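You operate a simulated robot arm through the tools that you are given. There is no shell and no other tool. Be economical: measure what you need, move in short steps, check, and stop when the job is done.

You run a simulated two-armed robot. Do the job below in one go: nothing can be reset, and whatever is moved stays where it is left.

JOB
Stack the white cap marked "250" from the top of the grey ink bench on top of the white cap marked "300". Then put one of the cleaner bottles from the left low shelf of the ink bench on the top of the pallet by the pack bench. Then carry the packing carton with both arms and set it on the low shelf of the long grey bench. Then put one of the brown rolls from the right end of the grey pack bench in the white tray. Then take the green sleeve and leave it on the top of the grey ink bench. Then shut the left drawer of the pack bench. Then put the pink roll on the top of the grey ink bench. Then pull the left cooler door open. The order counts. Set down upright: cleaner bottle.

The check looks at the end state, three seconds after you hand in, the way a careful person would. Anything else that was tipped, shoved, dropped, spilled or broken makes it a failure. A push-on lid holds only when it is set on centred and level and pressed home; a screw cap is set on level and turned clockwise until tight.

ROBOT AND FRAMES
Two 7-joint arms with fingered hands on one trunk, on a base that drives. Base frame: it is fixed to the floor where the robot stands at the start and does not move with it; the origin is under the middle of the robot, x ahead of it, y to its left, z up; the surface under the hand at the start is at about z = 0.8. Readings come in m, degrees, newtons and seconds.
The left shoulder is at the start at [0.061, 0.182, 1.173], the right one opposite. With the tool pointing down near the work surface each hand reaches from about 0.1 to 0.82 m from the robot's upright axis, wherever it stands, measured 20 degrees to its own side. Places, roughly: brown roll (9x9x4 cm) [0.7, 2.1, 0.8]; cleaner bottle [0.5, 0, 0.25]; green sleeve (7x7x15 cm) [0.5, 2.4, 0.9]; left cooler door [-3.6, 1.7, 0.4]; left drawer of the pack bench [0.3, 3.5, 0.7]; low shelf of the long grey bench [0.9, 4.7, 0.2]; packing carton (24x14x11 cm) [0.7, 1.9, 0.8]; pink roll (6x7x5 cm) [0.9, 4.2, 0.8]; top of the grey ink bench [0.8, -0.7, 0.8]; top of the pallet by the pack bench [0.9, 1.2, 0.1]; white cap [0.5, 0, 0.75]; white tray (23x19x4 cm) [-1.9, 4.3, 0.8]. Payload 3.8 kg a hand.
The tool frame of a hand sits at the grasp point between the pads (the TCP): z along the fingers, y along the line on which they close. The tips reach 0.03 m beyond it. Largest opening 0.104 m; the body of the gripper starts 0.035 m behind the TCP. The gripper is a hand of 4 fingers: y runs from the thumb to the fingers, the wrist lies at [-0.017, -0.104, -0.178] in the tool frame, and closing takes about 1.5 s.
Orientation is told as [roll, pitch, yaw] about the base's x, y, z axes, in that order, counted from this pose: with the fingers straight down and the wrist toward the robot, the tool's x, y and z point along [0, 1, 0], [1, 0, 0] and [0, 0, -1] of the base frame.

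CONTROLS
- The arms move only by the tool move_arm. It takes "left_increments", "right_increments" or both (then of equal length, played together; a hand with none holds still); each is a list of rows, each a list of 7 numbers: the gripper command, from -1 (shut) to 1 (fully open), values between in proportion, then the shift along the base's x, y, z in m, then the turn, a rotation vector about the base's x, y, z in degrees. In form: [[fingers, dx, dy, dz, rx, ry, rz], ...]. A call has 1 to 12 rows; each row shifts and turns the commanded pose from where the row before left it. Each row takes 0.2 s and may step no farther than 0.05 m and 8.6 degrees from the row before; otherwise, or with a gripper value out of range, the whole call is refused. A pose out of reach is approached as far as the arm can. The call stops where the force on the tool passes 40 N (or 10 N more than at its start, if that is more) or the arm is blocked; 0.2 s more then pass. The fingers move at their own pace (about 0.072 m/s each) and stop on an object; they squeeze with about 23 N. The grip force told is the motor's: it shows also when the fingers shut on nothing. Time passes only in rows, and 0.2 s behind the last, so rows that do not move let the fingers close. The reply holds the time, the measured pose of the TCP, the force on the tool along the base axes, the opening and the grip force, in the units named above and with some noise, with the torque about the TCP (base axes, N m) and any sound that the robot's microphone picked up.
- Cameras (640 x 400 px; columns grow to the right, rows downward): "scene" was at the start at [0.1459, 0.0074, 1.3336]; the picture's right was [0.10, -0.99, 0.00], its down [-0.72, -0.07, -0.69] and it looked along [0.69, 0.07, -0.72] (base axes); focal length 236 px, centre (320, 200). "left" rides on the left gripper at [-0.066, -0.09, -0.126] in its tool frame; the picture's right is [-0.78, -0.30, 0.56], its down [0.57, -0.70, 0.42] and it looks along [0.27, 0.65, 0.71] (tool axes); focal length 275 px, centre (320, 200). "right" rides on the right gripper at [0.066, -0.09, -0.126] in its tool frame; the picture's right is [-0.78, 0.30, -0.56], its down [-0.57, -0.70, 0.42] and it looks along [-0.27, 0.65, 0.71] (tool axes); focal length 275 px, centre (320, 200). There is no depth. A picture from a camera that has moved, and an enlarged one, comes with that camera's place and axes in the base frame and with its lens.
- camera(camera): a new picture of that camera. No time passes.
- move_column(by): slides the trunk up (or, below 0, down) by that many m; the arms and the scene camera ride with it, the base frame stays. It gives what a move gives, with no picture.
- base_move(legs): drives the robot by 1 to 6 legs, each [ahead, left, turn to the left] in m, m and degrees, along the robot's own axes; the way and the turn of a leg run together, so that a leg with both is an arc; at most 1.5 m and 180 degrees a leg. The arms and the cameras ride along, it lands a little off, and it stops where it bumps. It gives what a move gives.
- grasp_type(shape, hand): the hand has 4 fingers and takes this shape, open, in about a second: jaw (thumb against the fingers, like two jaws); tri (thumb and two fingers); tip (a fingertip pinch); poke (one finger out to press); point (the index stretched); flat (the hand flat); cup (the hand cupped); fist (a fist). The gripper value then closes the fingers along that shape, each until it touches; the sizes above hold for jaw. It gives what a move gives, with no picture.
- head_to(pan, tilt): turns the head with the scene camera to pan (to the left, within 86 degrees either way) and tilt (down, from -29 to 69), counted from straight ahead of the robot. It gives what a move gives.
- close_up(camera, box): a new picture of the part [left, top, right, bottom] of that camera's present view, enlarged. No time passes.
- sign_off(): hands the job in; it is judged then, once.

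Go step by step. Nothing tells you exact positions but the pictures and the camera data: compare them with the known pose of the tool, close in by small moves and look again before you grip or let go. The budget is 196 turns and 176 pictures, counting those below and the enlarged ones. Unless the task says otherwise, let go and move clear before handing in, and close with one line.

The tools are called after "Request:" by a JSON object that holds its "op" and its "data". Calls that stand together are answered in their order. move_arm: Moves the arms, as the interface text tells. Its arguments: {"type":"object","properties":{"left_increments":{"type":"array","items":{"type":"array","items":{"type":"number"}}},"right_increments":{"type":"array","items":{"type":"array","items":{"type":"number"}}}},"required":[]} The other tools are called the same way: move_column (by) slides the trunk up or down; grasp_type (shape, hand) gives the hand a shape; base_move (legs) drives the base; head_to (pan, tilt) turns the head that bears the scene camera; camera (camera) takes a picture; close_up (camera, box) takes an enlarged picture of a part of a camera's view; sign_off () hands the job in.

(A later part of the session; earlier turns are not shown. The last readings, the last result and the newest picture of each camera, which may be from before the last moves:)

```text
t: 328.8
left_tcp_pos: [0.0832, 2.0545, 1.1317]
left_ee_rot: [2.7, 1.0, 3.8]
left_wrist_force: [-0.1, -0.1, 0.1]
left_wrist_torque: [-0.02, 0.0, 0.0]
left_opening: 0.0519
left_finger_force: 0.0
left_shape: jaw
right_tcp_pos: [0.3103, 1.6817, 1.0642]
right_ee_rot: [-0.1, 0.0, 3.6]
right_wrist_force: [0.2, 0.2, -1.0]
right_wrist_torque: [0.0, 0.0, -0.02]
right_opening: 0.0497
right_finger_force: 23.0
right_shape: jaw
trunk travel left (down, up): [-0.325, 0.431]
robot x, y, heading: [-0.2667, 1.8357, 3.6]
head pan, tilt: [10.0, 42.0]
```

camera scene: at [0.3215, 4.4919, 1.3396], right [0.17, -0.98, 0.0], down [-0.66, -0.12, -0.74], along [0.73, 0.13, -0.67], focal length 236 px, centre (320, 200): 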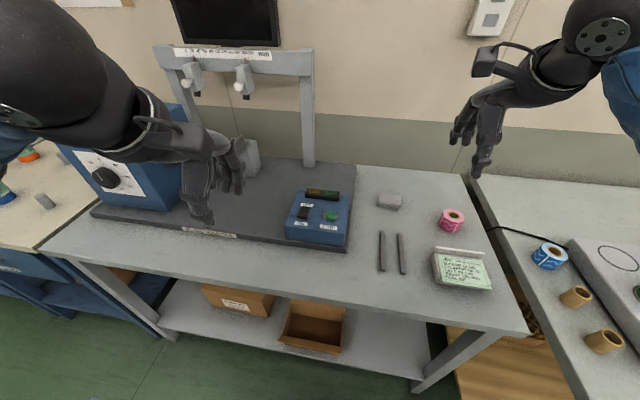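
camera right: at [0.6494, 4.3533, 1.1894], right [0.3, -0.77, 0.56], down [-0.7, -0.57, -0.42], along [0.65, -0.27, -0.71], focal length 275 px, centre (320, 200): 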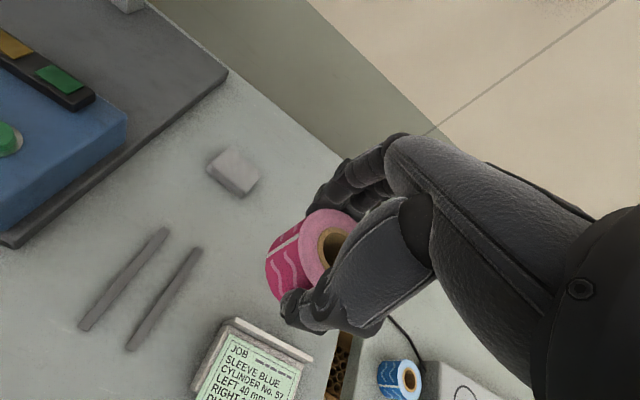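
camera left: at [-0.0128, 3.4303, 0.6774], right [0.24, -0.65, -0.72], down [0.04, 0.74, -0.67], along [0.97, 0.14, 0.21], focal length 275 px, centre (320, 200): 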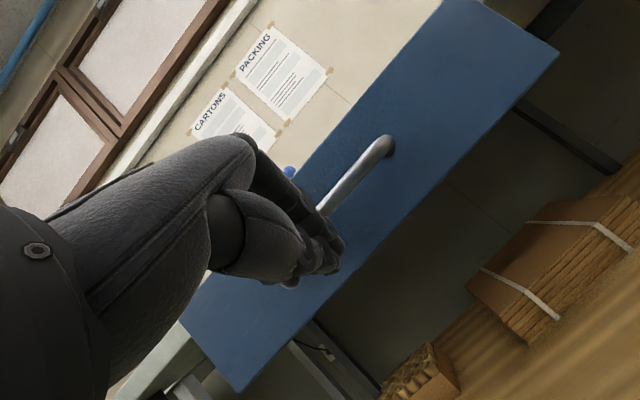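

Request:
{"op": "base_move", "data": {"legs": [[-0.05, -0.9, -3.6], [0, -0.95, 0]]}}

Request:
{"op": "head_to", "data": {"pan": 0, "tilt": 46}}

Request:
{"op": "camera", "data": {"camera": "scene"}}

```text
t: 337.9
left_tcp_pos: [0.0741, 0.2442, 1.1306]
left_ee_rot: [2.8, 0.9, 1.3]
left_wrist_force: [0.1, -0.9, 0.2]
left_wrist_torque: [0.01, 0.01, -0.03]
left_opening: 0.0518
left_finger_force: 0.0
left_shape: jaw
right_tcp_pos: [0.2859, -0.1346, 1.0637]
right_ee_rot: [-0.1, 0.0, 1.3]
right_wrist_force: [0.0, -0.2, -1.6]
right_wrist_torque: [-0.01, -0.02, -0.02]
right_opening: 0.0495
right_finger_force: 23.3
right_shape: jaw
trunk travel left (down, up): [-0.325, 0.431]
robot x, y, heading: [-0.2892, 0.0407, 1.5]
head pan, tilt: [10.0, 42.0]
```

```text
t: 338.6
left_tcp_pos: [0.0746, 0.2461, 1.1303]
left_ee_rot: [2.7, 0.9, 1.4]
left_wrist_force: [0.0, 0.1, -0.4]
left_wrist_torque: [-0.01, -0.01, -0.01]
left_opening: 0.0521
left_finger_force: 0.2
left_shape: jaw
right_tcp_pos: [0.2857, -0.1352, 1.0652]
right_ee_rot: [-0.2, -0.1, 1.3]
right_wrist_force: [-0.7, 0.2, -0.8]
right_wrist_torque: [0.03, 0.03, 0.01]
right_opening: 0.0498
right_finger_force: 23.0
right_shape: jaw
trunk travel left (down, up): [-0.325, 0.431]
robot x, y, heading: [-0.2833, 0.0404, 1.2]
head pan, tilt: [0.0, 46.0]
```

```text
42 pictures are left
camera scene: at [-0.1405, 0.0446, 1.334], right [0.02, -1.0, 0.0], down [-0.72, -0.02, -0.69], along [0.69, 0.02, -0.72], focal length 236 px, centre (320, 200)
```

scene: 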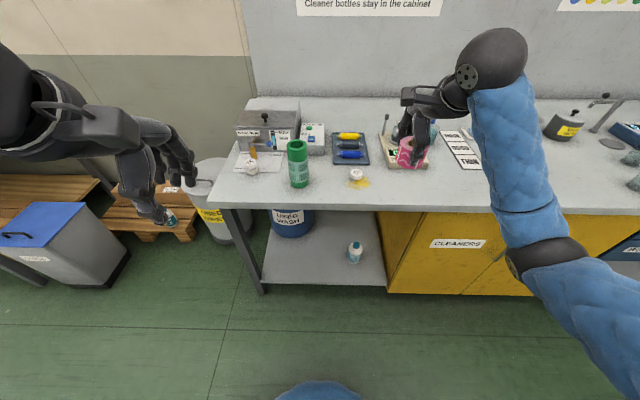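

The sleeve and the stacked caps look undisturbed. I'll move the pink roll over a free spot near (0.43, -0.24).

Request:
{"op": "base_move", "data": {"legs": [[0.14, -0.1, -1.2]]}}

Request:
{"op": "camera", "data": {"camera": "right"}}

Request:
{"op": "camera", "data": {"camera": "scene"}}

```text
t: 340.1
left_tcp_pos: [0.2217, 0.1398, 1.1303]
left_ee_rot: [2.8, 1.2, 0.5]
left_wrist_force: [1.1, -1.2, -0.1]
left_wrist_torque: [-0.01, 0.01, -0.03]
left_opening: 0.0518
left_finger_force: 0.1
left_shape: jaw
right_tcp_pos: [0.4251, -0.2446, 1.0635]
right_ee_rot: [0.0, 0.1, 0.3]
right_wrist_force: [-0.6, -0.7, -1.1]
right_wrist_torque: [-0.01, 0.03, -0.02]
right_opening: 0.0498
right_finger_force: 23.1
right_shape: jaw
trunk travel left (down, up): [-0.325, 0.431]
robot x, y, heading: [-0.1458, -0.0538, 0.6]
head pan, tilt: [0.0, 46.0]
```

```text
41 pictures are left
camera right: at [0.3353, -0.1793, 1.1887], right [0.3, -0.77, 0.56], down [-0.7, -0.58, -0.42], along [0.65, -0.26, -0.71], focal length 275 px, centre (320, 200)
```

right: 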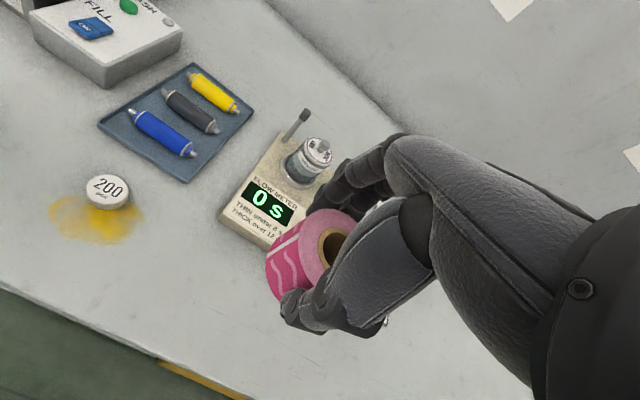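

```text
40 pictures are left
camera scene: at [0.0035, -0.058, 1.3338], right [0.01, -1.0, 0.0], down [-0.72, 0.0, -0.69], along [0.69, 0.01, -0.72], focal length 236 px, centre (320, 200)
```

scene: 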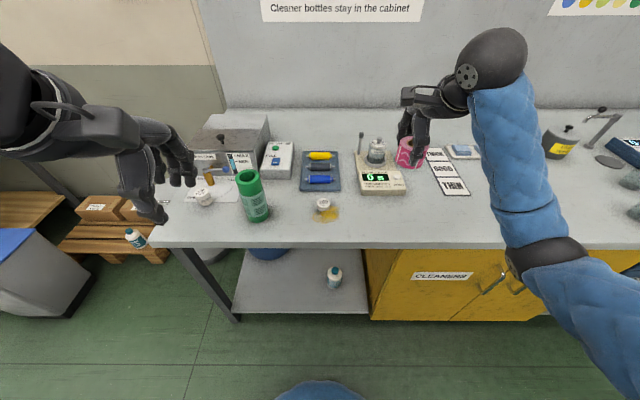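

The area below is clear bench top. Lowering.

Request:
{"op": "move_arm", "data": {"right_increments": [[-1, 0, 0, -0.04, 0, 0, 0], [-1, 0, 0, -0.04, 0, 0, 0], [-1, 0, 0, -0.04, 0, 0, 0], [-1, 0, 0, -0.04, 0, 0, 0], [-1, 0, 0, -0.03, 0, 0, 0], [-1, 0, 0, -0.014, 0, 0, 0], [-1, 0, 0, -0.005, 0, 0, 0], [-1, 0, 0, 0, 0, 0, 0]]}}

Request:
{"op": "camera", "data": {"camera": "right"}}

```text
t: 341.9
left_tcp_pos: [0.2198, 0.1415, 1.1305]
left_ee_rot: [2.7, 1.0, 0.4]
left_wrist_force: [0.5, 0.1, 0.1]
left_wrist_torque: [-0.01, 0.01, -0.02]
left_opening: 0.0517
left_finger_force: 0.1
left_shape: jaw
right_tcp_pos: [0.4238, -0.2412, 0.8549]
right_ee_rot: [-0.2, 0.0, 0.2]
right_wrist_force: [-0.2, 0.4, -1.5]
right_wrist_torque: [0.01, -0.02, 0.0]
right_opening: 0.0495
right_finger_force: 23.3
right_shape: jaw
trunk travel left (down, up): [-0.325, 0.431]
robot x, y, heading: [-0.1475, -0.0605, 0.4]
head pan, tilt: [0.0, 46.0]
```

```text
39 pictures are left
camera right: at [0.3337, -0.176, 0.98], right [0.3, -0.77, 0.56], down [-0.7, -0.58, -0.42], along [0.65, -0.26, -0.71], focal length 275 px, centre (320, 200)
```

right: 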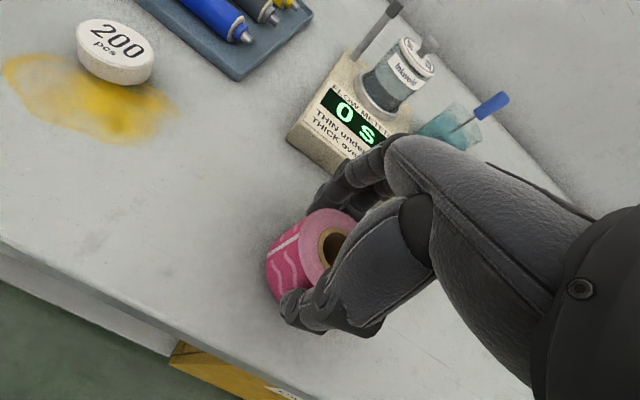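

Request:
{"op": "move_arm", "data": {"right_increments": [[-1, 0, 0, -0.005, 0, 0, 0], [-1, 0, 0, -0.005, 0, 0, 0], [-1, 0, 0, 0, 0, 0, 0]]}}

```text
t: 342.7
left_tcp_pos: [0.2208, 0.141, 1.1305]
left_ee_rot: [2.7, 1.0, 0.4]
left_wrist_force: [-0.8, 0.7, -1.0]
left_wrist_torque: [-0.03, 0.0, -0.03]
left_opening: 0.0518
left_finger_force: 0.1
left_shape: jaw
right_tcp_pos: [0.4251, -0.2413, 0.8454]
right_ee_rot: [-0.1, 0.0, 0.3]
right_wrist_force: [-0.3, 0.8, 1.3]
right_wrist_torque: [0.03, 0.01, 0.0]
right_opening: 0.0496
right_finger_force: 23.1
right_shape: jaw
trunk travel left (down, up): [-0.325, 0.431]
robot x, y, heading: [-0.1432, -0.0574, 0.3]
head pan, tilt: [0.0, 46.0]
```

Light contact at the height I picked it up from. I'll release, rise and back away.

Request:
{"op": "move_arm", "data": {"right_increments": [[-1, 0, 0, -0.001, 0, 0, 0], [0, 0, 0, 0, 0, 0, 0], [0.5, 0, 0, 0, 0, 0, 0], [0.5, 0, 0, 0, 0, 0, 0], [0.5, 0, 0, 0, 0, 0, 0], [0.5, 0, 0, 0.03, 0, 0, 0], [0.5, 0, 0, 0.04, 0, 0, 0], [0.5, 0, 0, 0.04, 0, 0, 0], [0.5, 0, 0, 0.04, 0, 0, 0], [0.5, 0, 0, 0.04, 0, 0, 0]]}}

Request:
{"op": "base_move", "data": {"legs": [[-0.17, 0, -0.4]]}}

Request:
{"op": "camera", "data": {"camera": "scene"}}

```text
t: 344.9
left_tcp_pos: [0.2186, 0.1414, 1.1308]
left_ee_rot: [2.7, 1.0, 0.6]
left_wrist_force: [0.6, 0.1, 0.3]
left_wrist_torque: [0.01, -0.02, 0.0]
left_opening: 0.0517
left_finger_force: 0.0
left_shape: jaw
right_tcp_pos: [0.4274, -0.2396, 1.0375]
right_ee_rot: [-0.1, 0.2, 0.3]
right_wrist_force: [-0.1, 0.4, 0.5]
right_wrist_torque: [0.0, 0.04, 0.0]
right_opening: 0.0776
right_finger_force: 0.1
right_shape: jaw
trunk travel left (down, up): [-0.325, 0.431]
robot x, y, heading: [-0.1459, -0.0579, 0.3]
head pan, tilt: [0.0, 46.0]
```

```text
t: 346.4
left_tcp_pos: [0.0485, 0.1378, 1.13]
left_ee_rot: [2.7, 1.0, 0.0]
left_wrist_force: [-0.6, 0.3, 0.3]
left_wrist_torque: [0.0, -0.01, -0.05]
left_opening: 0.0519
left_finger_force: 0.1
left_shape: jaw
right_tcp_pos: [0.2544, -0.2445, 1.0371]
right_ee_rot: [-0.2, 0.0, -0.1]
right_wrist_force: [-0.3, 0.0, 0.8]
right_wrist_torque: [0.02, -0.04, -0.02]
right_opening: 0.0779
right_finger_force: 0.0
right_shape: jaw
trunk travel left (down, up): [-0.325, 0.431]
robot x, y, heading: [-0.3146, -0.058, -0.0]
head pan, tilt: [0.0, 46.0]
```

```text
38 pictures are left
camera scene: at [-0.1704, -0.0586, 1.3342], right [0.0, -1.0, 0.0], down [-0.72, 0.0, -0.7], along [0.7, 0.0, -0.72], focal length 236 px, centre (320, 200)
```

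scene: 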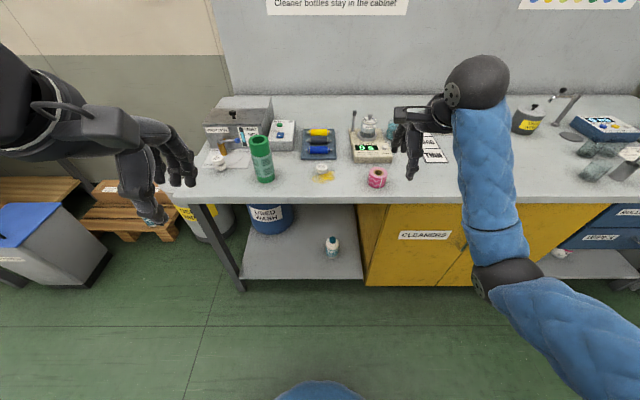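

The pink roll is on the ink bench. Last is the cooler door around (-3.6, 1.7); I'll drive over, face it and look.

Request:
{"op": "base_move", "data": {"legs": [[0, 1.0, 0], [-0.25, 0.75, 0], [0, 0, 90], [0, 0, 90], [1.2, 0, 0]]}}

Request:
{"op": "head_to", "data": {"pan": 0, "tilt": 30}}

Request:
{"op": "camera", "data": {"camera": "scene"}}

```text
t: 368.4
left_tcp_pos: [-2.1217, 1.514, 1.1304]
left_ee_rot: [2.8, 1.0, 178.8]
left_wrist_force: [-0.1, 0.6, 0.0]
left_wrist_torque: [0.02, -0.03, 0.02]
left_opening: 0.0518
left_finger_force: 0.0
left_shape: jaw
right_tcp_pos: [-2.3178, 1.9014, 1.0361]
right_ee_rot: [-0.1, 0.1, 178.5]
right_wrist_force: [-1.0, 0.1, 0.1]
right_wrist_torque: [0.02, 0.0, 0.01]
right_opening: 0.0778
right_finger_force: 0.0
right_shape: jaw
trunk travel left (down, up): [-0.325, 0.431]
robot x, y, heading: [-1.75, 1.7028, 178.8]
head pan, tilt: [0.0, 46.0]
stopped in leg 5: the robot was blocked; the commanded pose is now the measured one
```

```text
t: 369.1
left_tcp_pos: [-2.1222, 1.514, 1.1297]
left_ee_rot: [2.7, 1.0, 178.7]
left_wrist_force: [0.2, -0.1, -0.4]
left_wrist_torque: [0.0, -0.03, 0.03]
left_opening: 0.0517
left_finger_force: 0.1
left_shape: jaw
right_tcp_pos: [-2.319, 1.9025, 1.037]
right_ee_rot: [-0.1, 0.1, 178.5]
right_wrist_force: [0.5, -0.6, -0.3]
right_wrist_torque: [0.0, 0.01, 0.0]
right_opening: 0.0778
right_finger_force: 0.0
right_shape: jaw
trunk travel left (down, up): [-0.325, 0.431]
robot x, y, heading: [-1.7569, 1.7035, 178.4]
head pan, tilt: [0.0, 30.0]
```

```text
37 pictures are left
camera scene: at [-1.9031, 1.7044, 1.358], right [0.02, 1.0, 0.0], down [0.5, -0.01, -0.87], along [-0.87, 0.02, -0.5], focal length 236 px, centre (320, 200)
```

scene: 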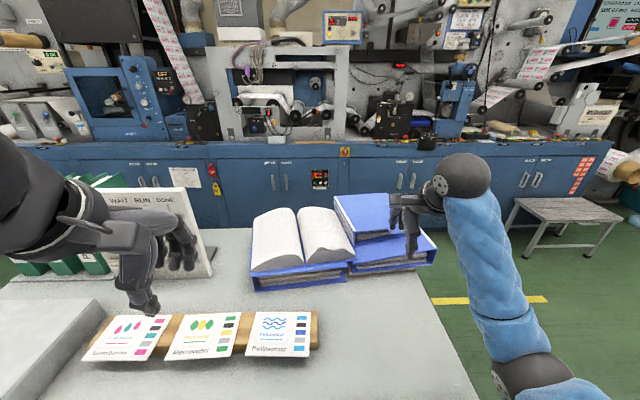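

A desk blocked the base; the hands are above it and feel no force. I'll zoom in on the machine ahead to find the cooler, and pull back a little.

Request:
{"op": "base_move", "data": {"legs": [[-0.15, 0, 0]]}}

Request:
{"op": "close_up", "data": {"camera": "scene", "box": [200, 110, 460, 270]}}

Request:
{"op": "camera", "data": {"camera": "scene"}}

```text
t: 370.5
left_tcp_pos: [-1.9685, 1.5115, 1.1315]
left_ee_rot: [2.7, 1.0, 178.5]
left_wrist_force: [0.5, 0.3, 0.1]
left_wrist_torque: [0.02, 0.03, 0.01]
left_opening: 0.0517
left_finger_force: 0.1
left_shape: jaw
right_tcp_pos: [-2.1648, 1.9004, 1.0364]
right_ee_rot: [-0.1, -0.1, 178.2]
right_wrist_force: [0.1, 0.2, 1.1]
right_wrist_torque: [0.02, 0.03, -0.01]
right_opening: 0.078
right_finger_force: 0.0
right_shape: jaw
trunk travel left (down, up): [-0.325, 0.431]
robot x, y, heading: [-1.6005, 1.6996, 178.4]
head pan, tilt: [0.0, 30.0]
```

```text
2.46 times, centred on (330, 190) of scene
camera zoom: at [-1.7495, 1.7011, 1.3583], right [0.03, 1.0, 0.0], down [0.5, -0.01, -0.87], along [-0.87, 0.02, -0.5], focal length 581 px, centre (295, 225)
```

zoom: 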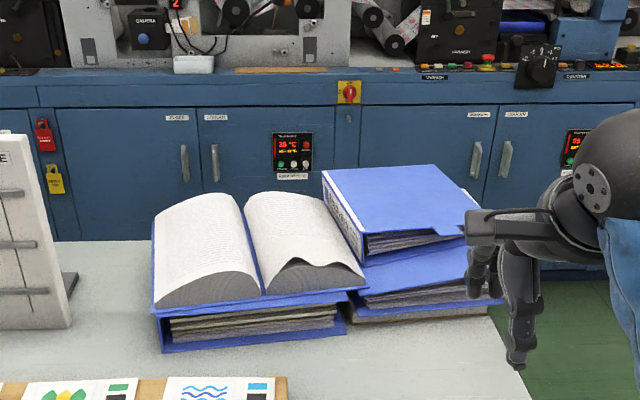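

```text
35 pictures are left
camera scene: at [-1.7495, 1.7011, 1.3583], right [0.03, 1.0, 0.0], down [0.5, -0.01, -0.87], along [-0.87, 0.02, -0.5], focal length 236 px, centre (320, 200)
```

scene: 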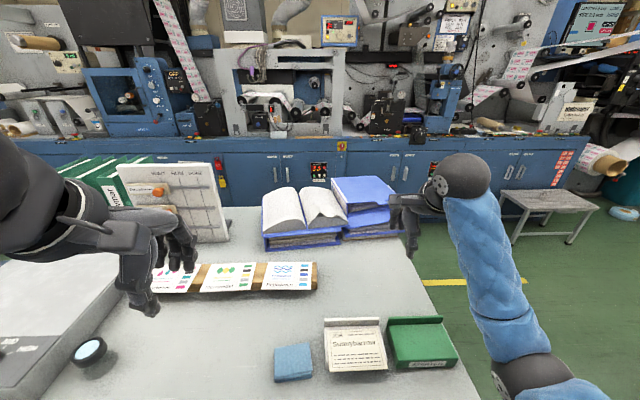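

Request:
{"op": "close_up", "data": {"camera": "scene", "box": [225, 140, 345, 200]}}

Request:
{"op": "close_up", "data": {"camera": "scene", "box": [370, 140, 490, 200]}}

```text
5.33 times, centred on (285, 170) of scene
camera zoom: at [-1.7495, 1.7011, 1.3583], right [0.03, 1.0, 0.0], down [0.5, -0.01, -0.87], along [-0.87, 0.02, -0.5], focal length 1259 px, centre (507, 360)
```

zoom: 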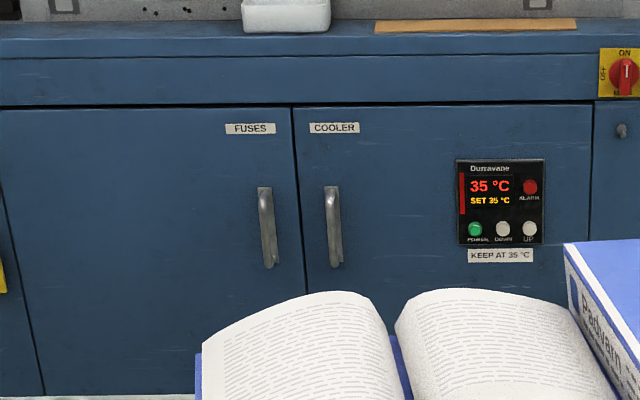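

```text
5.33 times, centred on (430, 170) of scene
camera zoom: at [-1.7495, 1.7011, 1.3583], right [0.03, 1.0, 0.0], down [0.5, -0.01, -0.87], along [-0.87, 0.02, -0.5], focal length 1259 px, centre (-267, 360)
```

zoom: 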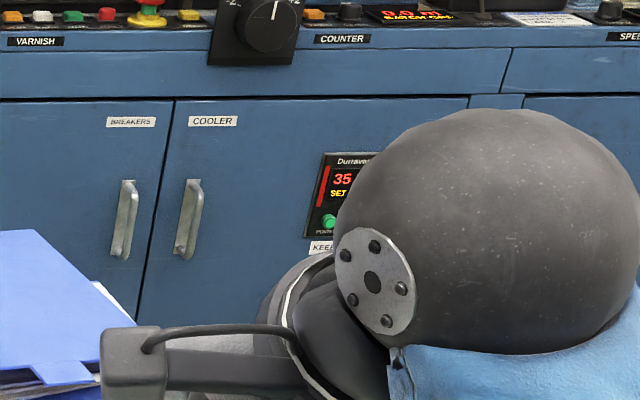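

The left COOLER door is the one with its handle on the left edge, at about y 1.47, z 0.55, hinged near y 1.86; a desk stands in front of the press with a gap behind it. I'll drive around the desk's right end and look into that gap.

Request:
{"op": "base_move", "data": {"legs": [[0, -0.88, 1.6], [0.95, 0, 0]]}}

Request:
{"op": "head_to", "data": {"pan": 45, "tilt": 45}}

Request:
{"op": "camera", "data": {"camera": "scene"}}

```text
t: 379.9
left_tcp_pos: [-2.9433, 2.3465, 1.1298]
left_ee_rot: [2.7, 1.1, -178.9]
left_wrist_force: [0.0, 0.4, -0.2]
left_wrist_torque: [0.02, 0.02, 0.02]
left_opening: 0.0516
left_finger_force: 0.0
left_shape: jaw
right_tcp_pos: [-3.1572, 2.7269, 1.0361]
right_ee_rot: [-0.1, -0.1, -178.9]
right_wrist_force: [-0.9, -1.2, -0.2]
right_wrist_torque: [0.01, -0.01, 0.0]
right_opening: 0.0777
right_finger_force: 0.0
right_shape: jaw
trunk travel left (down, up): [-0.325, 0.431]
robot x, y, heading: [-2.5831, 2.5508, -178.7]
head pan, tilt: [0.0, 30.0]
```

```text
t: 381.0
left_tcp_pos: [-2.9434, 2.3467, 1.1298]
left_ee_rot: [2.7, 1.1, -178.8]
left_wrist_force: [-0.7, 0.6, -0.6]
left_wrist_torque: [0.01, 0.0, 0.01]
left_opening: 0.0518
left_finger_force: 0.1
left_shape: jaw
right_tcp_pos: [-3.1559, 2.7259, 1.0356]
right_ee_rot: [-0.2, 0.1, -178.9]
right_wrist_force: [-0.1, 0.6, -0.8]
right_wrist_torque: [-0.01, 0.0, 0.01]
right_opening: 0.0779
right_finger_force: 0.1
right_shape: jaw
trunk travel left (down, up): [-0.325, 0.431]
robot x, y, heading: [-2.5796, 2.5476, -178.9]
head pan, tilt: [45.0, 45.0]
```

```text
32 pictures are left
camera scene: at [-2.699, 2.4898, 1.3354], right [-0.72, 0.69, 0.0], down [0.49, 0.51, -0.71], along [-0.49, -0.51, -0.71], focal length 236 px, centre (320, 200)
```

scene: 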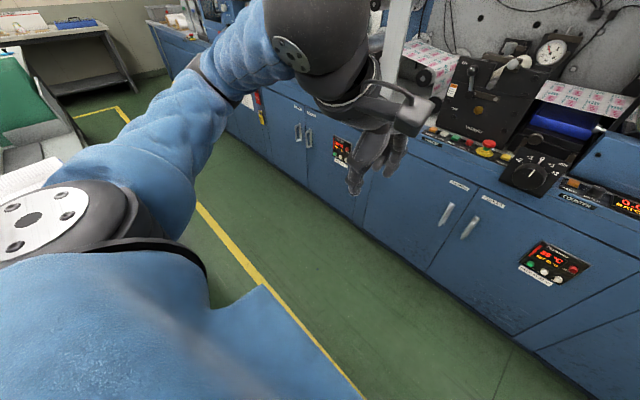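

The gap behind the desk is about 0.9 m wide and the press face is at x ≈ -3.62. My plan: the left hand points down and pinches the vertical handle sideways from a stance in front of the door. First I'll tuck the right arm, yaw the left hand and lower the trunk here.

Request:
{"op": "move_arm", "data": {"left_increments": [[0.4, 0, 0, 0, 0, 0, -8.2], [0.4, 0, 0, 0, 0, 0, -8.2], [0.4, 0, 0, 0, 0, 0, -8.2], [0.4, 0, 0, 0, 0, 0, -8.2], [0.4, 0, 0, 0, 0, 0, -8.2], [0.4, 0, 0, 0, 0, 0, -8.2], [0.4, 0, 0, 0, 0, 0, -8.2], [0.4, 0, 0, 0, 0, 0, -8.2], [0.4, 0, 0, 0, 0, 0, -8.2], [0.4, 0, 0, 0, 0, 0, -8.2], [0.4, 0, 0, 0, 0, 0, -8.2]], "right_increments": [[0, 0.025, 0, 0.01, 0, 0, 0], [0, 0.025, 0, 0.01, 0, 0, 0], [0, 0.025, 0, 0.01, 0, 0, 0], [0, 0.025, 0, 0.01, 0, 0, 0], [0, 0.025, 0, 0.01, 0, 0, 0], [0, 0.025, 0, 0.01, 0, 0, 0], [0, 0.025, 0, 0.01, 0, 0, 0], [0, 0.025, 0, 0.01, 0, 0, 0], [0, 0.025, 0, 0.01, 0, 0, 0], [0, 0, 0, 0, 0, 0, 0], [0, 0, 0, 0, 0, 0, 0]]}}

Request:
{"op": "move_column", "data": {"by": -0.22}}

```text
t: 383.4
left_tcp_pos: [-2.9431, 2.3479, 1.1294]
left_ee_rot: [2.7, 1.0, 90.9]
left_wrist_force: [0.2, 0.0, -0.1]
left_wrist_torque: [-0.01, -0.02, 0.01]
left_opening: 0.0725
left_finger_force: 0.1
left_shape: jaw
right_tcp_pos: [-2.9478, 2.7205, 1.1375]
right_ee_rot: [-0.1, 0.1, -178.9]
right_wrist_force: [-0.1, 0.8, -0.4]
right_wrist_torque: [0.02, -0.02, 0.0]
right_opening: 0.0524
right_finger_force: 0.0
right_shape: jaw
right hand out of reach, approached as far as the arm can: row 8, 9
trunk travel left (down, up): [-0.325, 0.431]
robot x, y, heading: [-2.5811, 2.5547, -178.7]
head pan, tilt: [45.0, 45.0]
```

```text
t: 385.7
left_tcp_pos: [-2.9418, 2.347, 0.9108]
left_ee_rot: [2.7, 1.0, 90.9]
left_wrist_force: [0.7, -0.4, 0.3]
left_wrist_torque: [0.01, 0.02, 0.0]
left_opening: 0.0725
left_finger_force: 0.2
left_shape: jaw
right_tcp_pos: [-3.014, 2.7202, 0.846]
right_ee_rot: [-0.1, 13.4, -178.9]
right_wrist_force: [0.5, 0.1, -0.3]
right_wrist_torque: [0.01, -0.01, 0.04]
right_opening: 0.0522
right_finger_force: 0.1
right_shape: jaw
trunk travel left (down, up): [-0.105, 0.651]
robot x, y, heading: [-2.5804, 2.5495, -178.9]
head pan, tilt: [45.0, 45.0]
```

The left hand kept its level. I'll lower it to handle height with a slight forward tilt, then drive into the gap.

Request:
{"op": "move_arm", "data": {"left_increments": [[0.4, -0.01, 0, -0.04, 0, 2.5, 0], [0.4, -0.01, 0, -0.04, 0, 2.5, 0], [0.4, -0.01, 0, -0.04, 0, 2.5, 0], [0.4, 0, 0, -0.04, 0, 2.5, 0], [0.4, 0, 0, -0.04, 0, 2.5, 0], [0.4, 0, 0, -0.04, 0, 2.5, 0], [0.4, 0, 0, 0, 0, 0, 0]]}}

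Request:
{"op": "base_move", "data": {"legs": [[0.27, 0, -1.2], [0, 0.85, 0]]}}

Request:
{"op": "head_to", "data": {"pan": 15, "tilt": 50}}

Request:
{"op": "camera", "data": {"camera": "scene"}}

```text
t: 387.3
left_tcp_pos: [-2.9945, 2.3444, 0.6734]
left_ee_rot: [17.8, 0.7, 91.2]
left_wrist_force: [0.3, 0.0, -0.4]
left_wrist_torque: [-0.01, 0.01, -0.07]
left_opening: 0.0726
left_finger_force: 0.0
left_shape: jaw
left hand out of reach, approached as far as the arm can: row 2, 3, 4
right_tcp_pos: [-3.0155, 2.7202, 0.8437]
right_ee_rot: [-0.2, 13.4, -178.9]
right_wrist_force: [0.5, 0.0, 0.7]
right_wrist_torque: [0.01, -0.01, 0.01]
right_opening: 0.0523
right_finger_force: 0.0
right_shape: jaw
trunk travel left (down, up): [-0.105, 0.651]
robot x, y, heading: [-2.5825, 2.5508, -178.6]
head pan, tilt: [45.0, 45.0]
```

```text
t: 393.4
left_tcp_pos: [-3.2669, 1.4934, 0.6739]
left_ee_rot: [17.7, 0.7, 90.5]
left_wrist_force: [-0.5, 0.8, -0.6]
left_wrist_torque: [0.02, -0.01, -0.01]
left_opening: 0.0727
left_finger_force: 0.0
left_shape: jaw
right_tcp_pos: [-3.2842, 1.8698, 0.8446]
right_ee_rot: [-0.2, 13.5, -179.6]
right_wrist_force: [-0.3, 0.8, -0.3]
right_wrist_torque: [-0.02, -0.02, 0.0]
right_opening: 0.0524
right_finger_force: 0.1
right_shape: jaw
trunk travel left (down, up): [-0.105, 0.651]
robot x, y, heading: [-2.8517, 1.6915, -179.6]
head pan, tilt: [45.0, 45.0]
```

```text
t: 394.3
left_tcp_pos: [-3.2653, 1.4944, 0.6746]
left_ee_rot: [17.7, 0.7, 90.4]
left_wrist_force: [-1.6, -0.1, -0.2]
left_wrist_torque: [0.01, 0.01, 0.01]
left_opening: 0.0723
left_finger_force: 0.0
left_shape: jaw
right_tcp_pos: [-3.2828, 1.8693, 0.8455]
right_ee_rot: [-0.2, 13.4, -179.8]
right_wrist_force: [0.1, -0.5, -0.1]
right_wrist_torque: [0.01, -0.01, 0.01]
right_opening: 0.0526
right_finger_force: 0.1
right_shape: jaw
trunk travel left (down, up): [-0.105, 0.651]
robot x, y, heading: [-2.8538, 1.6939, -179.7]
head pan, tilt: [15.0, 50.0]
```

```text
31 pictures are left
camera scene: at [-3.0954, 1.6719, 1.1005], right [-0.27, 0.96, 0.0], down [0.74, 0.2, -0.64], along [-0.62, -0.17, -0.77], focal length 236 px, centre (320, 200)
```

scene: 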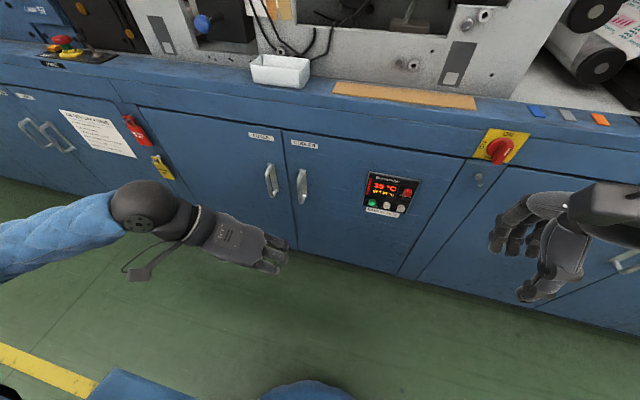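

The handle is a vertical bar at about (-3.575, 1.478), z 0.47–0.62. I'll lower the left hand to it, drive a bit closer and look through the wrist camera.

Request:
{"op": "move_arm", "data": {"left_increments": [[0.4, 0, -0.004, -0.03, 0, 0, 0], [0.4, 0, -0.004, -0.03, 0, 0, 0], [0.4, 0, -0.004, -0.03, 0, 0, 0], [0.4, 0, 0, -0.02, 0, 0, 0], [0.4, 0, 0, 0, 0, 0, 0]]}}

Request:
{"op": "base_move", "data": {"legs": [[0.1, 0, -0.3]]}}

Request:
{"op": "camera", "data": {"camera": "left"}}

Request:
{"op": "camera", "data": {"camera": "scene"}}

```text
t: 395.5
left_tcp_pos: [-3.269, 1.4818, 0.5637]
left_ee_rot: [17.8, 0.7, 90.6]
left_wrist_force: [0.7, 0.2, 0.1]
left_wrist_torque: [-0.02, -0.04, -0.02]
left_opening: 0.0726
left_finger_force: 0.1
left_shape: jaw
right_tcp_pos: [-3.2836, 1.8704, 0.8452]
right_ee_rot: [-0.3, 13.3, -179.6]
right_wrist_force: [0.5, 0.0, 0.1]
right_wrist_torque: [-0.03, 0.02, -0.01]
right_opening: 0.0523
right_finger_force: 0.0
right_shape: jaw
trunk travel left (down, up): [-0.105, 0.651]
robot x, y, heading: [-2.854, 1.6972, -179.7]
head pan, tilt: [15.0, 50.0]
```

```text
t: 396.7
left_tcp_pos: [-3.3729, 1.4835, 0.5638]
left_ee_rot: [17.6, 0.8, 90.2]
left_wrist_force: [0.3, -0.4, -0.4]
left_wrist_torque: [0.01, 0.02, 0.0]
left_opening: 0.0726
left_finger_force: 0.1
left_shape: jaw
right_tcp_pos: [-3.3852, 1.8708, 0.845]
right_ee_rot: [-0.2, 13.5, -180.0]
right_wrist_force: [-0.5, -0.2, 0.2]
right_wrist_torque: [0.01, 0.01, 0.02]
right_opening: 0.0521
right_finger_force: 0.0
right_shape: jaw
trunk travel left (down, up): [-0.105, 0.651]
robot x, y, heading: [-2.9533, 1.6947, -180.0]
head pan, tilt: [15.0, 50.0]
```

```text
30 pictures are left
camera left: at [-3.2715, 1.3943, 0.6639], right [0.57, -0.3, -0.76], down [-0.67, -0.71, -0.22], along [-0.47, 0.64, -0.61], focal length 275 px, centre (320, 200)
```

left: 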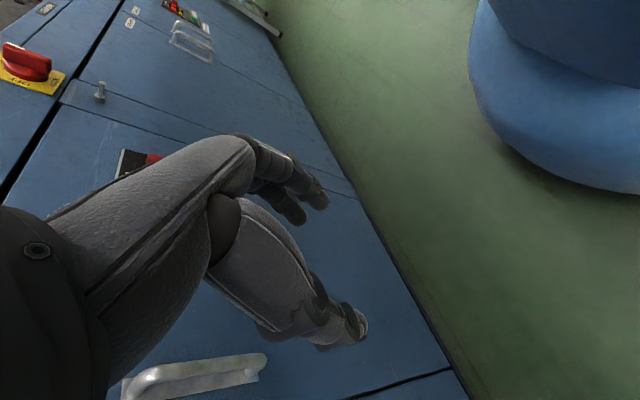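

```text
29 pictures are left
camera scene: at [-3.1989, 1.6726, 1.1004], right [-0.26, 0.97, 0.0], down [0.74, 0.2, -0.64], along [-0.62, -0.17, -0.77], focal length 236 px, centre (320, 200)
```

scene: 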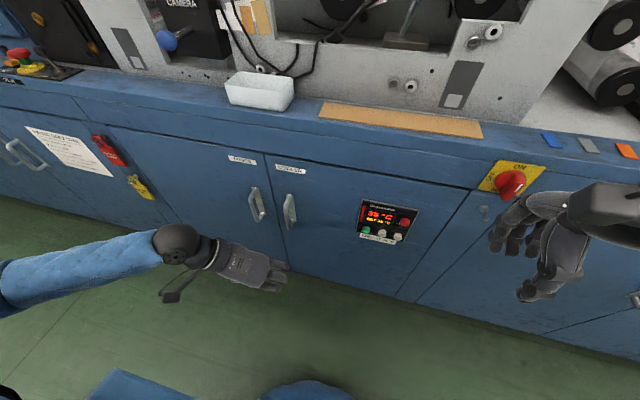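

The wrist view confirms the handle at y ≈ 1.481, x ≈ -3.57. I'll move forward to straddle it.

Request:
{"op": "move_arm", "data": {"left_increments": [[0.4, -0.04, 0, 0, 0, 0, 0], [0.4, -0.04, 0, 0, 0, 0, 0], [0.4, -0.04, -0.002, 0, 0, 0, 0], [0.4, -0.03, 0, -0.005, 0, 0, 0], [0.4, -0.02, 0, -0.005, 0, 0, 0], [0.4, 0, 0, 0, 0, 0, 0]]}}

Request:
{"op": "camera", "data": {"camera": "left"}}

Request:
{"op": "close_up", "data": {"camera": "scene", "box": [190, 140, 390, 290]}}

```text
t: 398.1
left_tcp_pos: [-3.5431, 1.4814, 0.5542]
left_ee_rot: [17.7, 0.7, 90.3]
left_wrist_force: [0.3, -0.9, 0.3]
left_wrist_torque: [0.01, -0.01, 0.0]
left_opening: 0.0724
left_finger_force: 0.0
left_shape: jaw
right_tcp_pos: [-3.3864, 1.8707, 0.8446]
right_ee_rot: [-0.2, 13.5, -180.0]
right_wrist_force: [0.2, -0.3, 0.1]
right_wrist_torque: [0.01, 0.0, 0.0]
right_opening: 0.0526
right_finger_force: 0.0
right_shape: jaw
trunk travel left (down, up): [-0.105, 0.651]
robot x, y, heading: [-2.9496, 1.6947, -180.0]
head pan, tilt: [15.0, 50.0]
```

```text
28 pictures are left
camera left: at [-3.4414, 1.3923, 0.6548], right [0.57, -0.3, -0.76], down [-0.67, -0.71, -0.22], along [-0.47, 0.64, -0.61], focal length 275 px, centre (320, 200)
```

left: 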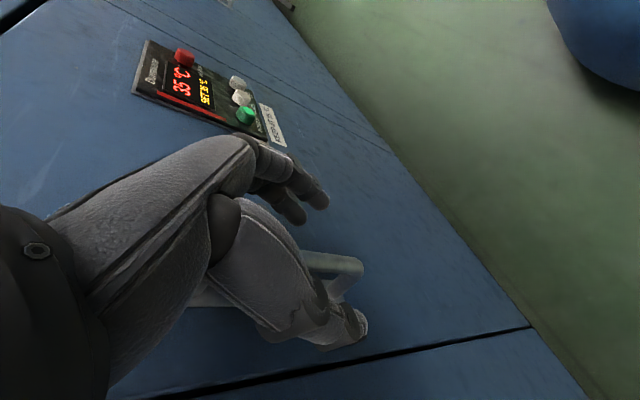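

```text
2.67 times, centred on (290, 215) of scene
camera zoom: at [-3.1985, 1.6727, 1.1005], right [-0.26, 0.97, 0.0], down [0.74, 0.2, -0.64], along [-0.62, -0.17, -0.77], focal length 630 px, centre (400, 160)
```

zoom: 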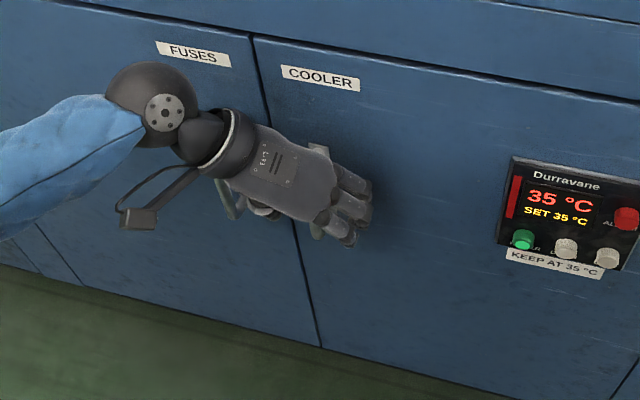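

The bar runs between thumb and fingers. I'll close on it.

Request:
{"op": "move_arm", "data": {"left_increments": [[-0.3, 0, 0, 0, 0, 0, 0], [-1, 0, 0, 0, 0, 0, 0], [-1, 0, 0, 0, 0, 0, 0], [-1, 0, 0, 0, 0, 0, 0], [-1, 0, 0, 0, 0, 0, 0]]}}

Request:
{"op": "camera", "data": {"camera": "left"}}

```text
t: 399.3
left_tcp_pos: [-3.5432, 1.4811, 0.5549]
left_ee_rot: [17.6, 0.9, 90.4]
left_wrist_force: [1.6, -3.3, -0.1]
left_wrist_torque: [-0.08, -0.05, -0.01]
left_opening: 0.0
left_finger_force: 22.7
left_shape: jaw
right_tcp_pos: [-3.3865, 1.87, 0.8443]
right_ee_rot: [-0.1, 13.5, -179.9]
right_wrist_force: [-0.4, -0.7, -0.5]
right_wrist_torque: [0.03, 0.01, -0.01]
right_opening: 0.0522
right_finger_force: 0.1
right_shape: jaw
trunk travel left (down, up): [-0.105, 0.651]
robot x, y, heading: [-2.9543, 1.6957, -180.3]
head pan, tilt: [15.0, 50.0]
```

```text
26 pictures are left
camera left: at [-3.4409, 1.3915, 0.6546], right [0.57, -0.3, -0.76], down [-0.67, -0.71, -0.22], along [-0.47, 0.64, -0.61], focal length 275 px, centre (320, 200)
```

left: 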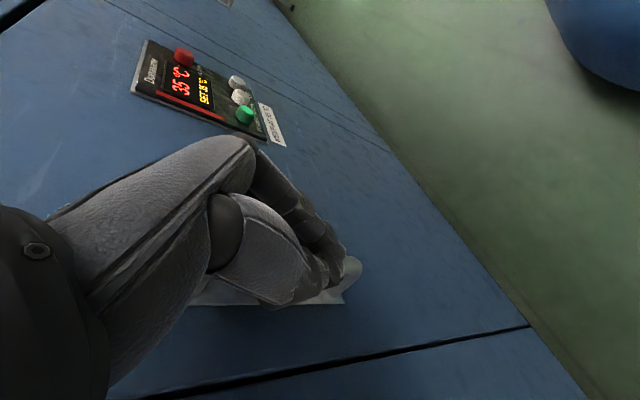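

It shut to zero, so the thumb closed just in front of the bar. I'll open, move 2 cm closer to the door and close again.

Request:
{"op": "move_arm", "data": {"left_increments": [[0.4, 0, 0, 0, 0, 0, 0], [0.4, 0, 0, 0, 0, 0, 0], [0.4, 0, 0, 0, 0, 0, 0], [0.4, -0.01, 0, 0, 0, 0, 0], [0.4, -0.01, 0, 0, 0, 0, 0], [0.4, -0.004, 0, 0, 0, 0, 0], [-0.3, 0, 0, 0, 0, 0, 0], [-1, 0, 0, 0, 0, 0, 0], [-1, 0, 0, 0, 0, 0, 0], [-1, 0, 0, 0, 0, 0, 0], [-1, 0, 0, 0, 0, 0, 0]]}}

Request:
{"op": "camera", "data": {"camera": "left"}}

```text
t: 400.5
left_tcp_pos: [-3.5495, 1.4846, 0.5506]
left_ee_rot: [16.2, 0.6, 89.2]
left_wrist_force: [10.2, -0.2, 1.9]
left_wrist_torque: [0.1, -0.04, -0.43]
left_opening: 0.073
left_finger_force: 0.1
left_shape: jaw
right_tcp_pos: [-3.3842, 1.8714, 0.8444]
right_ee_rot: [-0.2, 13.4, -179.9]
right_wrist_force: [-0.3, -0.6, 0.6]
right_wrist_torque: [-0.01, 0.0, -0.01]
right_opening: 0.0523
right_finger_force: 0.1
right_shape: jaw
trunk travel left (down, up): [-0.105, 0.651]
robot x, y, heading: [-2.9519, 1.6904, -179.8]
head pan, tilt: [15.0, 50.0]
stopped in row 6 (left hand): the force on the tool passed its limit at 48 N (the readings are from after the stop); the commanded pose is now the measured one
```

```text
25 pictures are left
camera left: at [-3.4534, 1.3945, 0.6531], right [0.59, -0.31, -0.75], down [-0.68, -0.69, -0.24], along [-0.44, 0.65, -0.62], focal length 275 px, centre (320, 200)
```

left: 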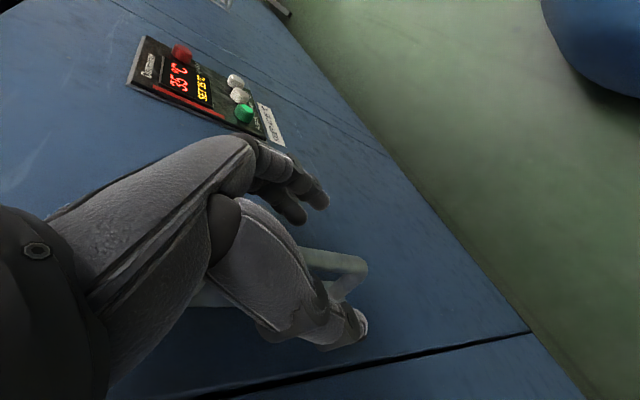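

The hand touched the door face, so it's too upright to reach the bar. I'll back off 6 cm and tilt the fingers about 40° more toward the door.

Request:
{"op": "move_arm", "data": {"left_increments": [[0.4, 0.03, -0.002, 0, 0, 0, 0], [0.4, 0.03, -0.001, 0, 0, 0, 0], [0.4, 0.01, 0, 0, 0, 8, 0], [0.4, 0, 0, 0, 0, 8, 0], [0.4, 0, 0, 0, 0, 8, 0], [0.4, 0, 0, 0, 0, 8, 0], [0.4, 0, 0, 0, 0, 8, 0], [0.4, 0, 0, 0, 0, 0, 0]]}}

Request:
{"op": "camera", "data": {"camera": "left"}}

Request:
{"op": "close_up", "data": {"camera": "scene", "box": [190, 140, 390, 290]}}

```text
t: 402.3
left_tcp_pos: [-3.4822, 1.4813, 0.5529]
left_ee_rot: [56.6, 1.0, 90.0]
left_wrist_force: [-0.2, -0.7, 0.4]
left_wrist_torque: [-0.03, 0.02, 0.03]
left_opening: 0.0731
left_finger_force: 0.0
left_shape: jaw
right_tcp_pos: [-3.3848, 1.871, 0.8433]
right_ee_rot: [-0.2, 13.5, -179.9]
right_wrist_force: [-0.2, -0.2, 0.3]
right_wrist_torque: [-0.01, 0.01, 0.01]
right_opening: 0.0523
right_finger_force: 0.0
right_shape: jaw
trunk travel left (down, up): [-0.105, 0.651]
robot x, y, heading: [-2.955, 1.6953, -180.0]
head pan, tilt: [15.0, 50.0]
```

```text
24 pictures are left
camera left: at [-3.3414, 1.391, 0.5668], right [-0.04, -0.31, -0.95], down [-0.67, -0.7, 0.25], along [-0.74, 0.65, -0.18], focal length 275 px, centre (320, 200)
```

left: 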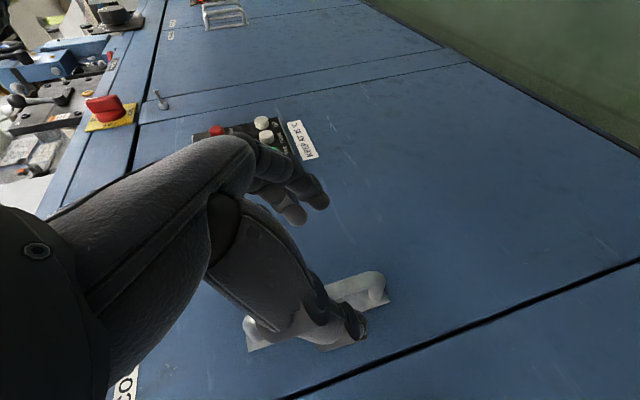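

```text
2.67 times, centred on (290, 215) of scene
camera zoom: at [-3.198, 1.6725, 1.1005], right [-0.26, 0.97, 0.0], down [0.74, 0.2, -0.64], along [-0.62, -0.17, -0.77], focal length 630 px, centre (400, 160)
```

zoom: 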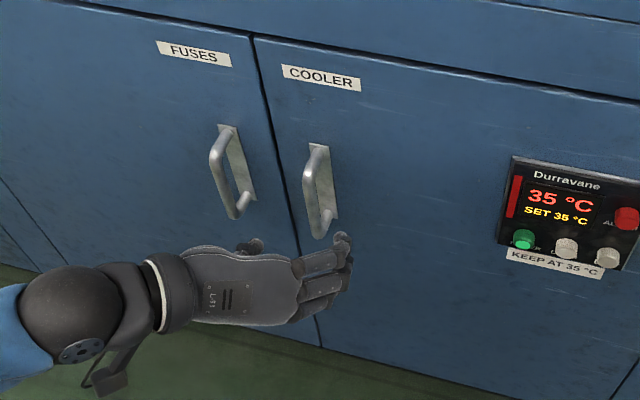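

Now the handle is clearly visible just ahead of the open fingers, bar at x ≈ -3.56. I'll tilt a little more, move in and close.

Request:
{"op": "move_arm", "data": {"left_increments": [[0.4, 0, 0, 0.005, 0, 8, 0], [0.4, -0.01, 0, 0.005, 0, 7, 0], [0.4, -0.03, 0, 0, 0, 0, 0], [0.4, -0.025, 0, 0, 0, 0, 0], [0.4, -0.01, 0, 0, 0, 0, 0], [0.4, 0, 0, 0, 0, 0, 0]]}}

Request:
{"op": "camera", "data": {"camera": "left"}}

Request:
{"op": "close_up", "data": {"camera": "scene", "box": [190, 140, 390, 290]}}

```text
t: 403.7
left_tcp_pos: [-3.5556, 1.4825, 0.5626]
left_ee_rot: [71.4, 0.7, 90.1]
left_wrist_force: [8.3, -0.6, 0.8]
left_wrist_torque: [0.05, 0.26, -0.36]
left_opening: 0.0727
left_finger_force: 0.1
left_shape: jaw
right_tcp_pos: [-3.3842, 1.8712, 0.844]
right_ee_rot: [-0.2, 13.3, -179.9]
right_wrist_force: [0.3, 1.1, 0.8]
right_wrist_torque: [0.0, -0.02, -0.03]
right_opening: 0.0525
right_finger_force: 0.0
right_shape: jaw
trunk travel left (down, up): [-0.105, 0.651]
robot x, y, heading: [-2.9527, 1.6932, -180.1]
head pan, tilt: [15.0, 50.0]
```

```text
22 pictures are left
camera left: at [-3.4159, 1.3911, 0.5399], right [-0.28, -0.31, -0.91], down [-0.58, -0.7, 0.42], along [-0.76, 0.65, 0.01], focal length 275 px, centre (320, 200)
```

left: 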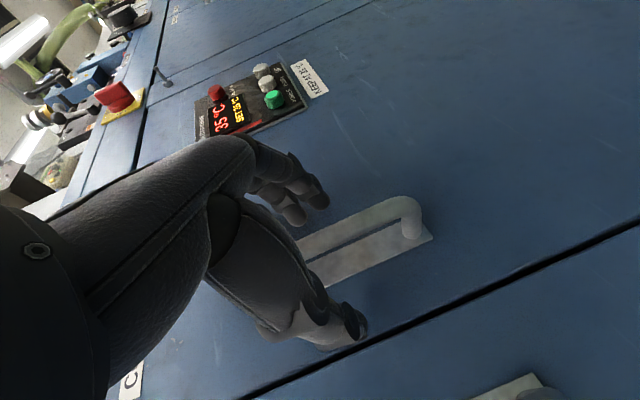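

```text
2.67 times, centred on (290, 215) of scene
camera zoom: at [-3.1973, 1.6725, 1.1007], right [-0.26, 0.97, 0.0], down [0.74, 0.2, -0.64], along [-0.62, -0.17, -0.77], focal length 630 px, centre (400, 160)
```

zoom: 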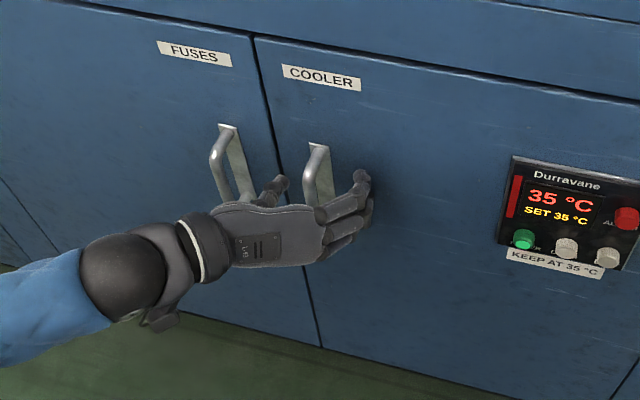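

The bar is now clearly between thumb and fingers. Closing.

Request:
{"op": "move_arm", "data": {"left_increments": [[-0.2, 0.003, 0, 0, 0, 0, 0], [-1, 0, 0, 0, 0, 0, 0], [-1, 0, 0, 0, 0, 0, 0], [-1, 0, 0, 0, 0, 0, 0], [-1, 0, 0, 0, 0, 0, 0]]}}

```text
t: 404.9
left_tcp_pos: [-3.5541, 1.4811, 0.5635]
left_ee_rot: [71.5, 1.0, 90.2]
left_wrist_force: [-0.2, -3.7, 0.2]
left_wrist_torque: [0.06, -0.01, 0.01]
left_opening: 0.0001
left_finger_force: 22.7
left_shape: jaw
right_tcp_pos: [-3.3838, 1.8704, 0.8442]
right_ee_rot: [-0.2, 13.4, -179.8]
right_wrist_force: [0.6, 0.4, 0.9]
right_wrist_torque: [0.0, 0.0, 0.0]
right_opening: 0.0523
right_finger_force: 0.1
right_shape: jaw
trunk travel left (down, up): [-0.105, 0.651]
robot x, y, heading: [-2.9578, 1.694, -179.6]
head pan, tilt: [15.0, 50.0]
```

The opening again reads zero, but there is some side force. I'll test by pulling gently along the door's arc.

Request:
{"op": "move_arm", "data": {"left_increments": [[-1, 0.015, 0, 0, 0, 0, 0], [-1, 0.02, 0.0005, 0, 0, 0, 0], [-1, 0.02, 0.001, 0, 0, 0, 0], [-1, 0.02, 0.002, 0, 0, 0, 0], [-1, 0, 0, 0, 0, 0, 0]]}}

Request:
{"op": "close_up", "data": {"camera": "scene", "box": [190, 140, 390, 290]}}

```text
t: 406.1
left_tcp_pos: [-3.4791, 1.4881, 0.5644]
left_ee_rot: [71.5, 0.7, 90.1]
left_wrist_force: [-5.6, 18.4, -2.1]
left_wrist_torque: [0.07, -0.05, -0.01]
left_opening: 0.0
left_finger_force: 23.0
left_shape: jaw
right_tcp_pos: [-3.385, 1.8712, 0.8444]
right_ee_rot: [-0.1, 13.3, -179.9]
right_wrist_force: [-0.2, 0.1, -0.1]
right_wrist_torque: [-0.04, -0.02, -0.05]
right_opening: 0.0524
right_finger_force: 0.0
right_shape: jaw
trunk travel left (down, up): [-0.105, 0.651]
robot x, y, heading: [-2.9545, 1.6941, -179.9]
head pan, tilt: [15.0, 50.0]
```

```text
2.67 times, centred on (290, 215) of scene
camera zoom: at [-3.1985, 1.6738, 1.1004], right [-0.26, 0.97, 0.0], down [0.74, 0.2, -0.64], along [-0.62, -0.17, -0.77], focal length 630 px, centre (400, 160)
```

zoom: 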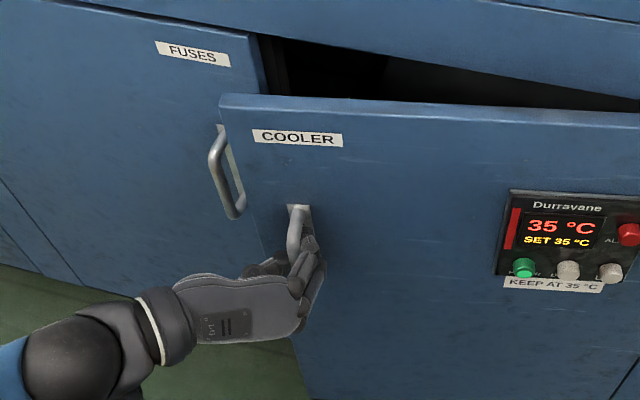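

The door is swinging open. I'll keep pulling along the arc, turning the hand with the door.

Request:
{"op": "move_arm", "data": {"left_increments": [[-1, 0, 0.01, 0, 0, 0, 3], [-1, 0.018, 0.007, 0, 0, 0, 4], [-1, 0.018, 0.007, 0, 0, 0, 4], [-1, 0.017, 0.009, 0, 0, 0, 4], [-1, 0.017, 0.009, 0, 0, 0, 4], [-1, 0.016, 0.01, 0, 0, 0, 4], [-1, 0.016, 0.01, 0, 0, 0, 4], [-1, 0.015, 0.012, 0, 0, 0, 3], [-1, 0.015, 0.012, 0, 0, 0, 3], [-1, 0, 0, 0, 0, 0, 0]]}}

Request:
{"op": "camera", "data": {"camera": "scene"}}

```text
t: 408.2
left_tcp_pos: [-3.3366, 1.5651, 0.5534]
left_ee_rot: [74.9, 4.9, 116.5]
left_wrist_force: [-5.0, 6.8, 2.6]
left_wrist_torque: [0.11, 0.11, 0.05]
left_opening: 0.0001
left_finger_force: 23.3
left_shape: jaw
right_tcp_pos: [-3.3854, 1.8719, 0.8439]
right_ee_rot: [-0.1, 13.4, 180.1]
right_wrist_force: [-0.2, -0.8, -0.1]
right_wrist_torque: [-0.02, 0.02, 0.02]
right_opening: 0.0525
right_finger_force: 0.1
right_shape: jaw
trunk travel left (down, up): [-0.105, 0.651]
robot x, y, heading: [-2.9544, 1.6959, -179.8]
head pan, tilt: [15.0, 50.0]
stopped in row 10 (left hand): the arm was blocked; the commanded pose is now the measured one
```

```text
19 pictures are left
camera scene: at [-3.1985, 1.6736, 1.1005], right [-0.26, 0.97, 0.0], down [0.74, 0.2, -0.64], along [-0.62, -0.17, -0.77], focal length 236 px, centre (320, 200)
```

scene: 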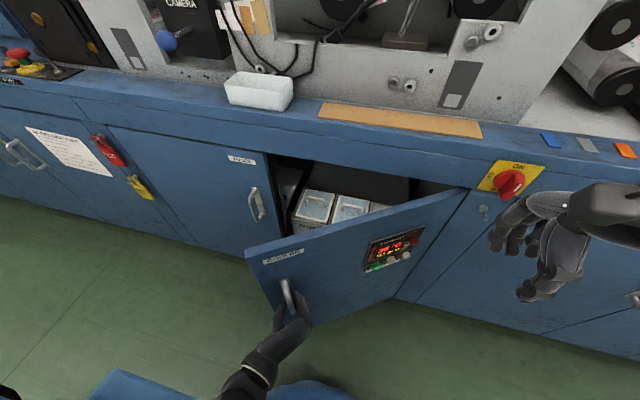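

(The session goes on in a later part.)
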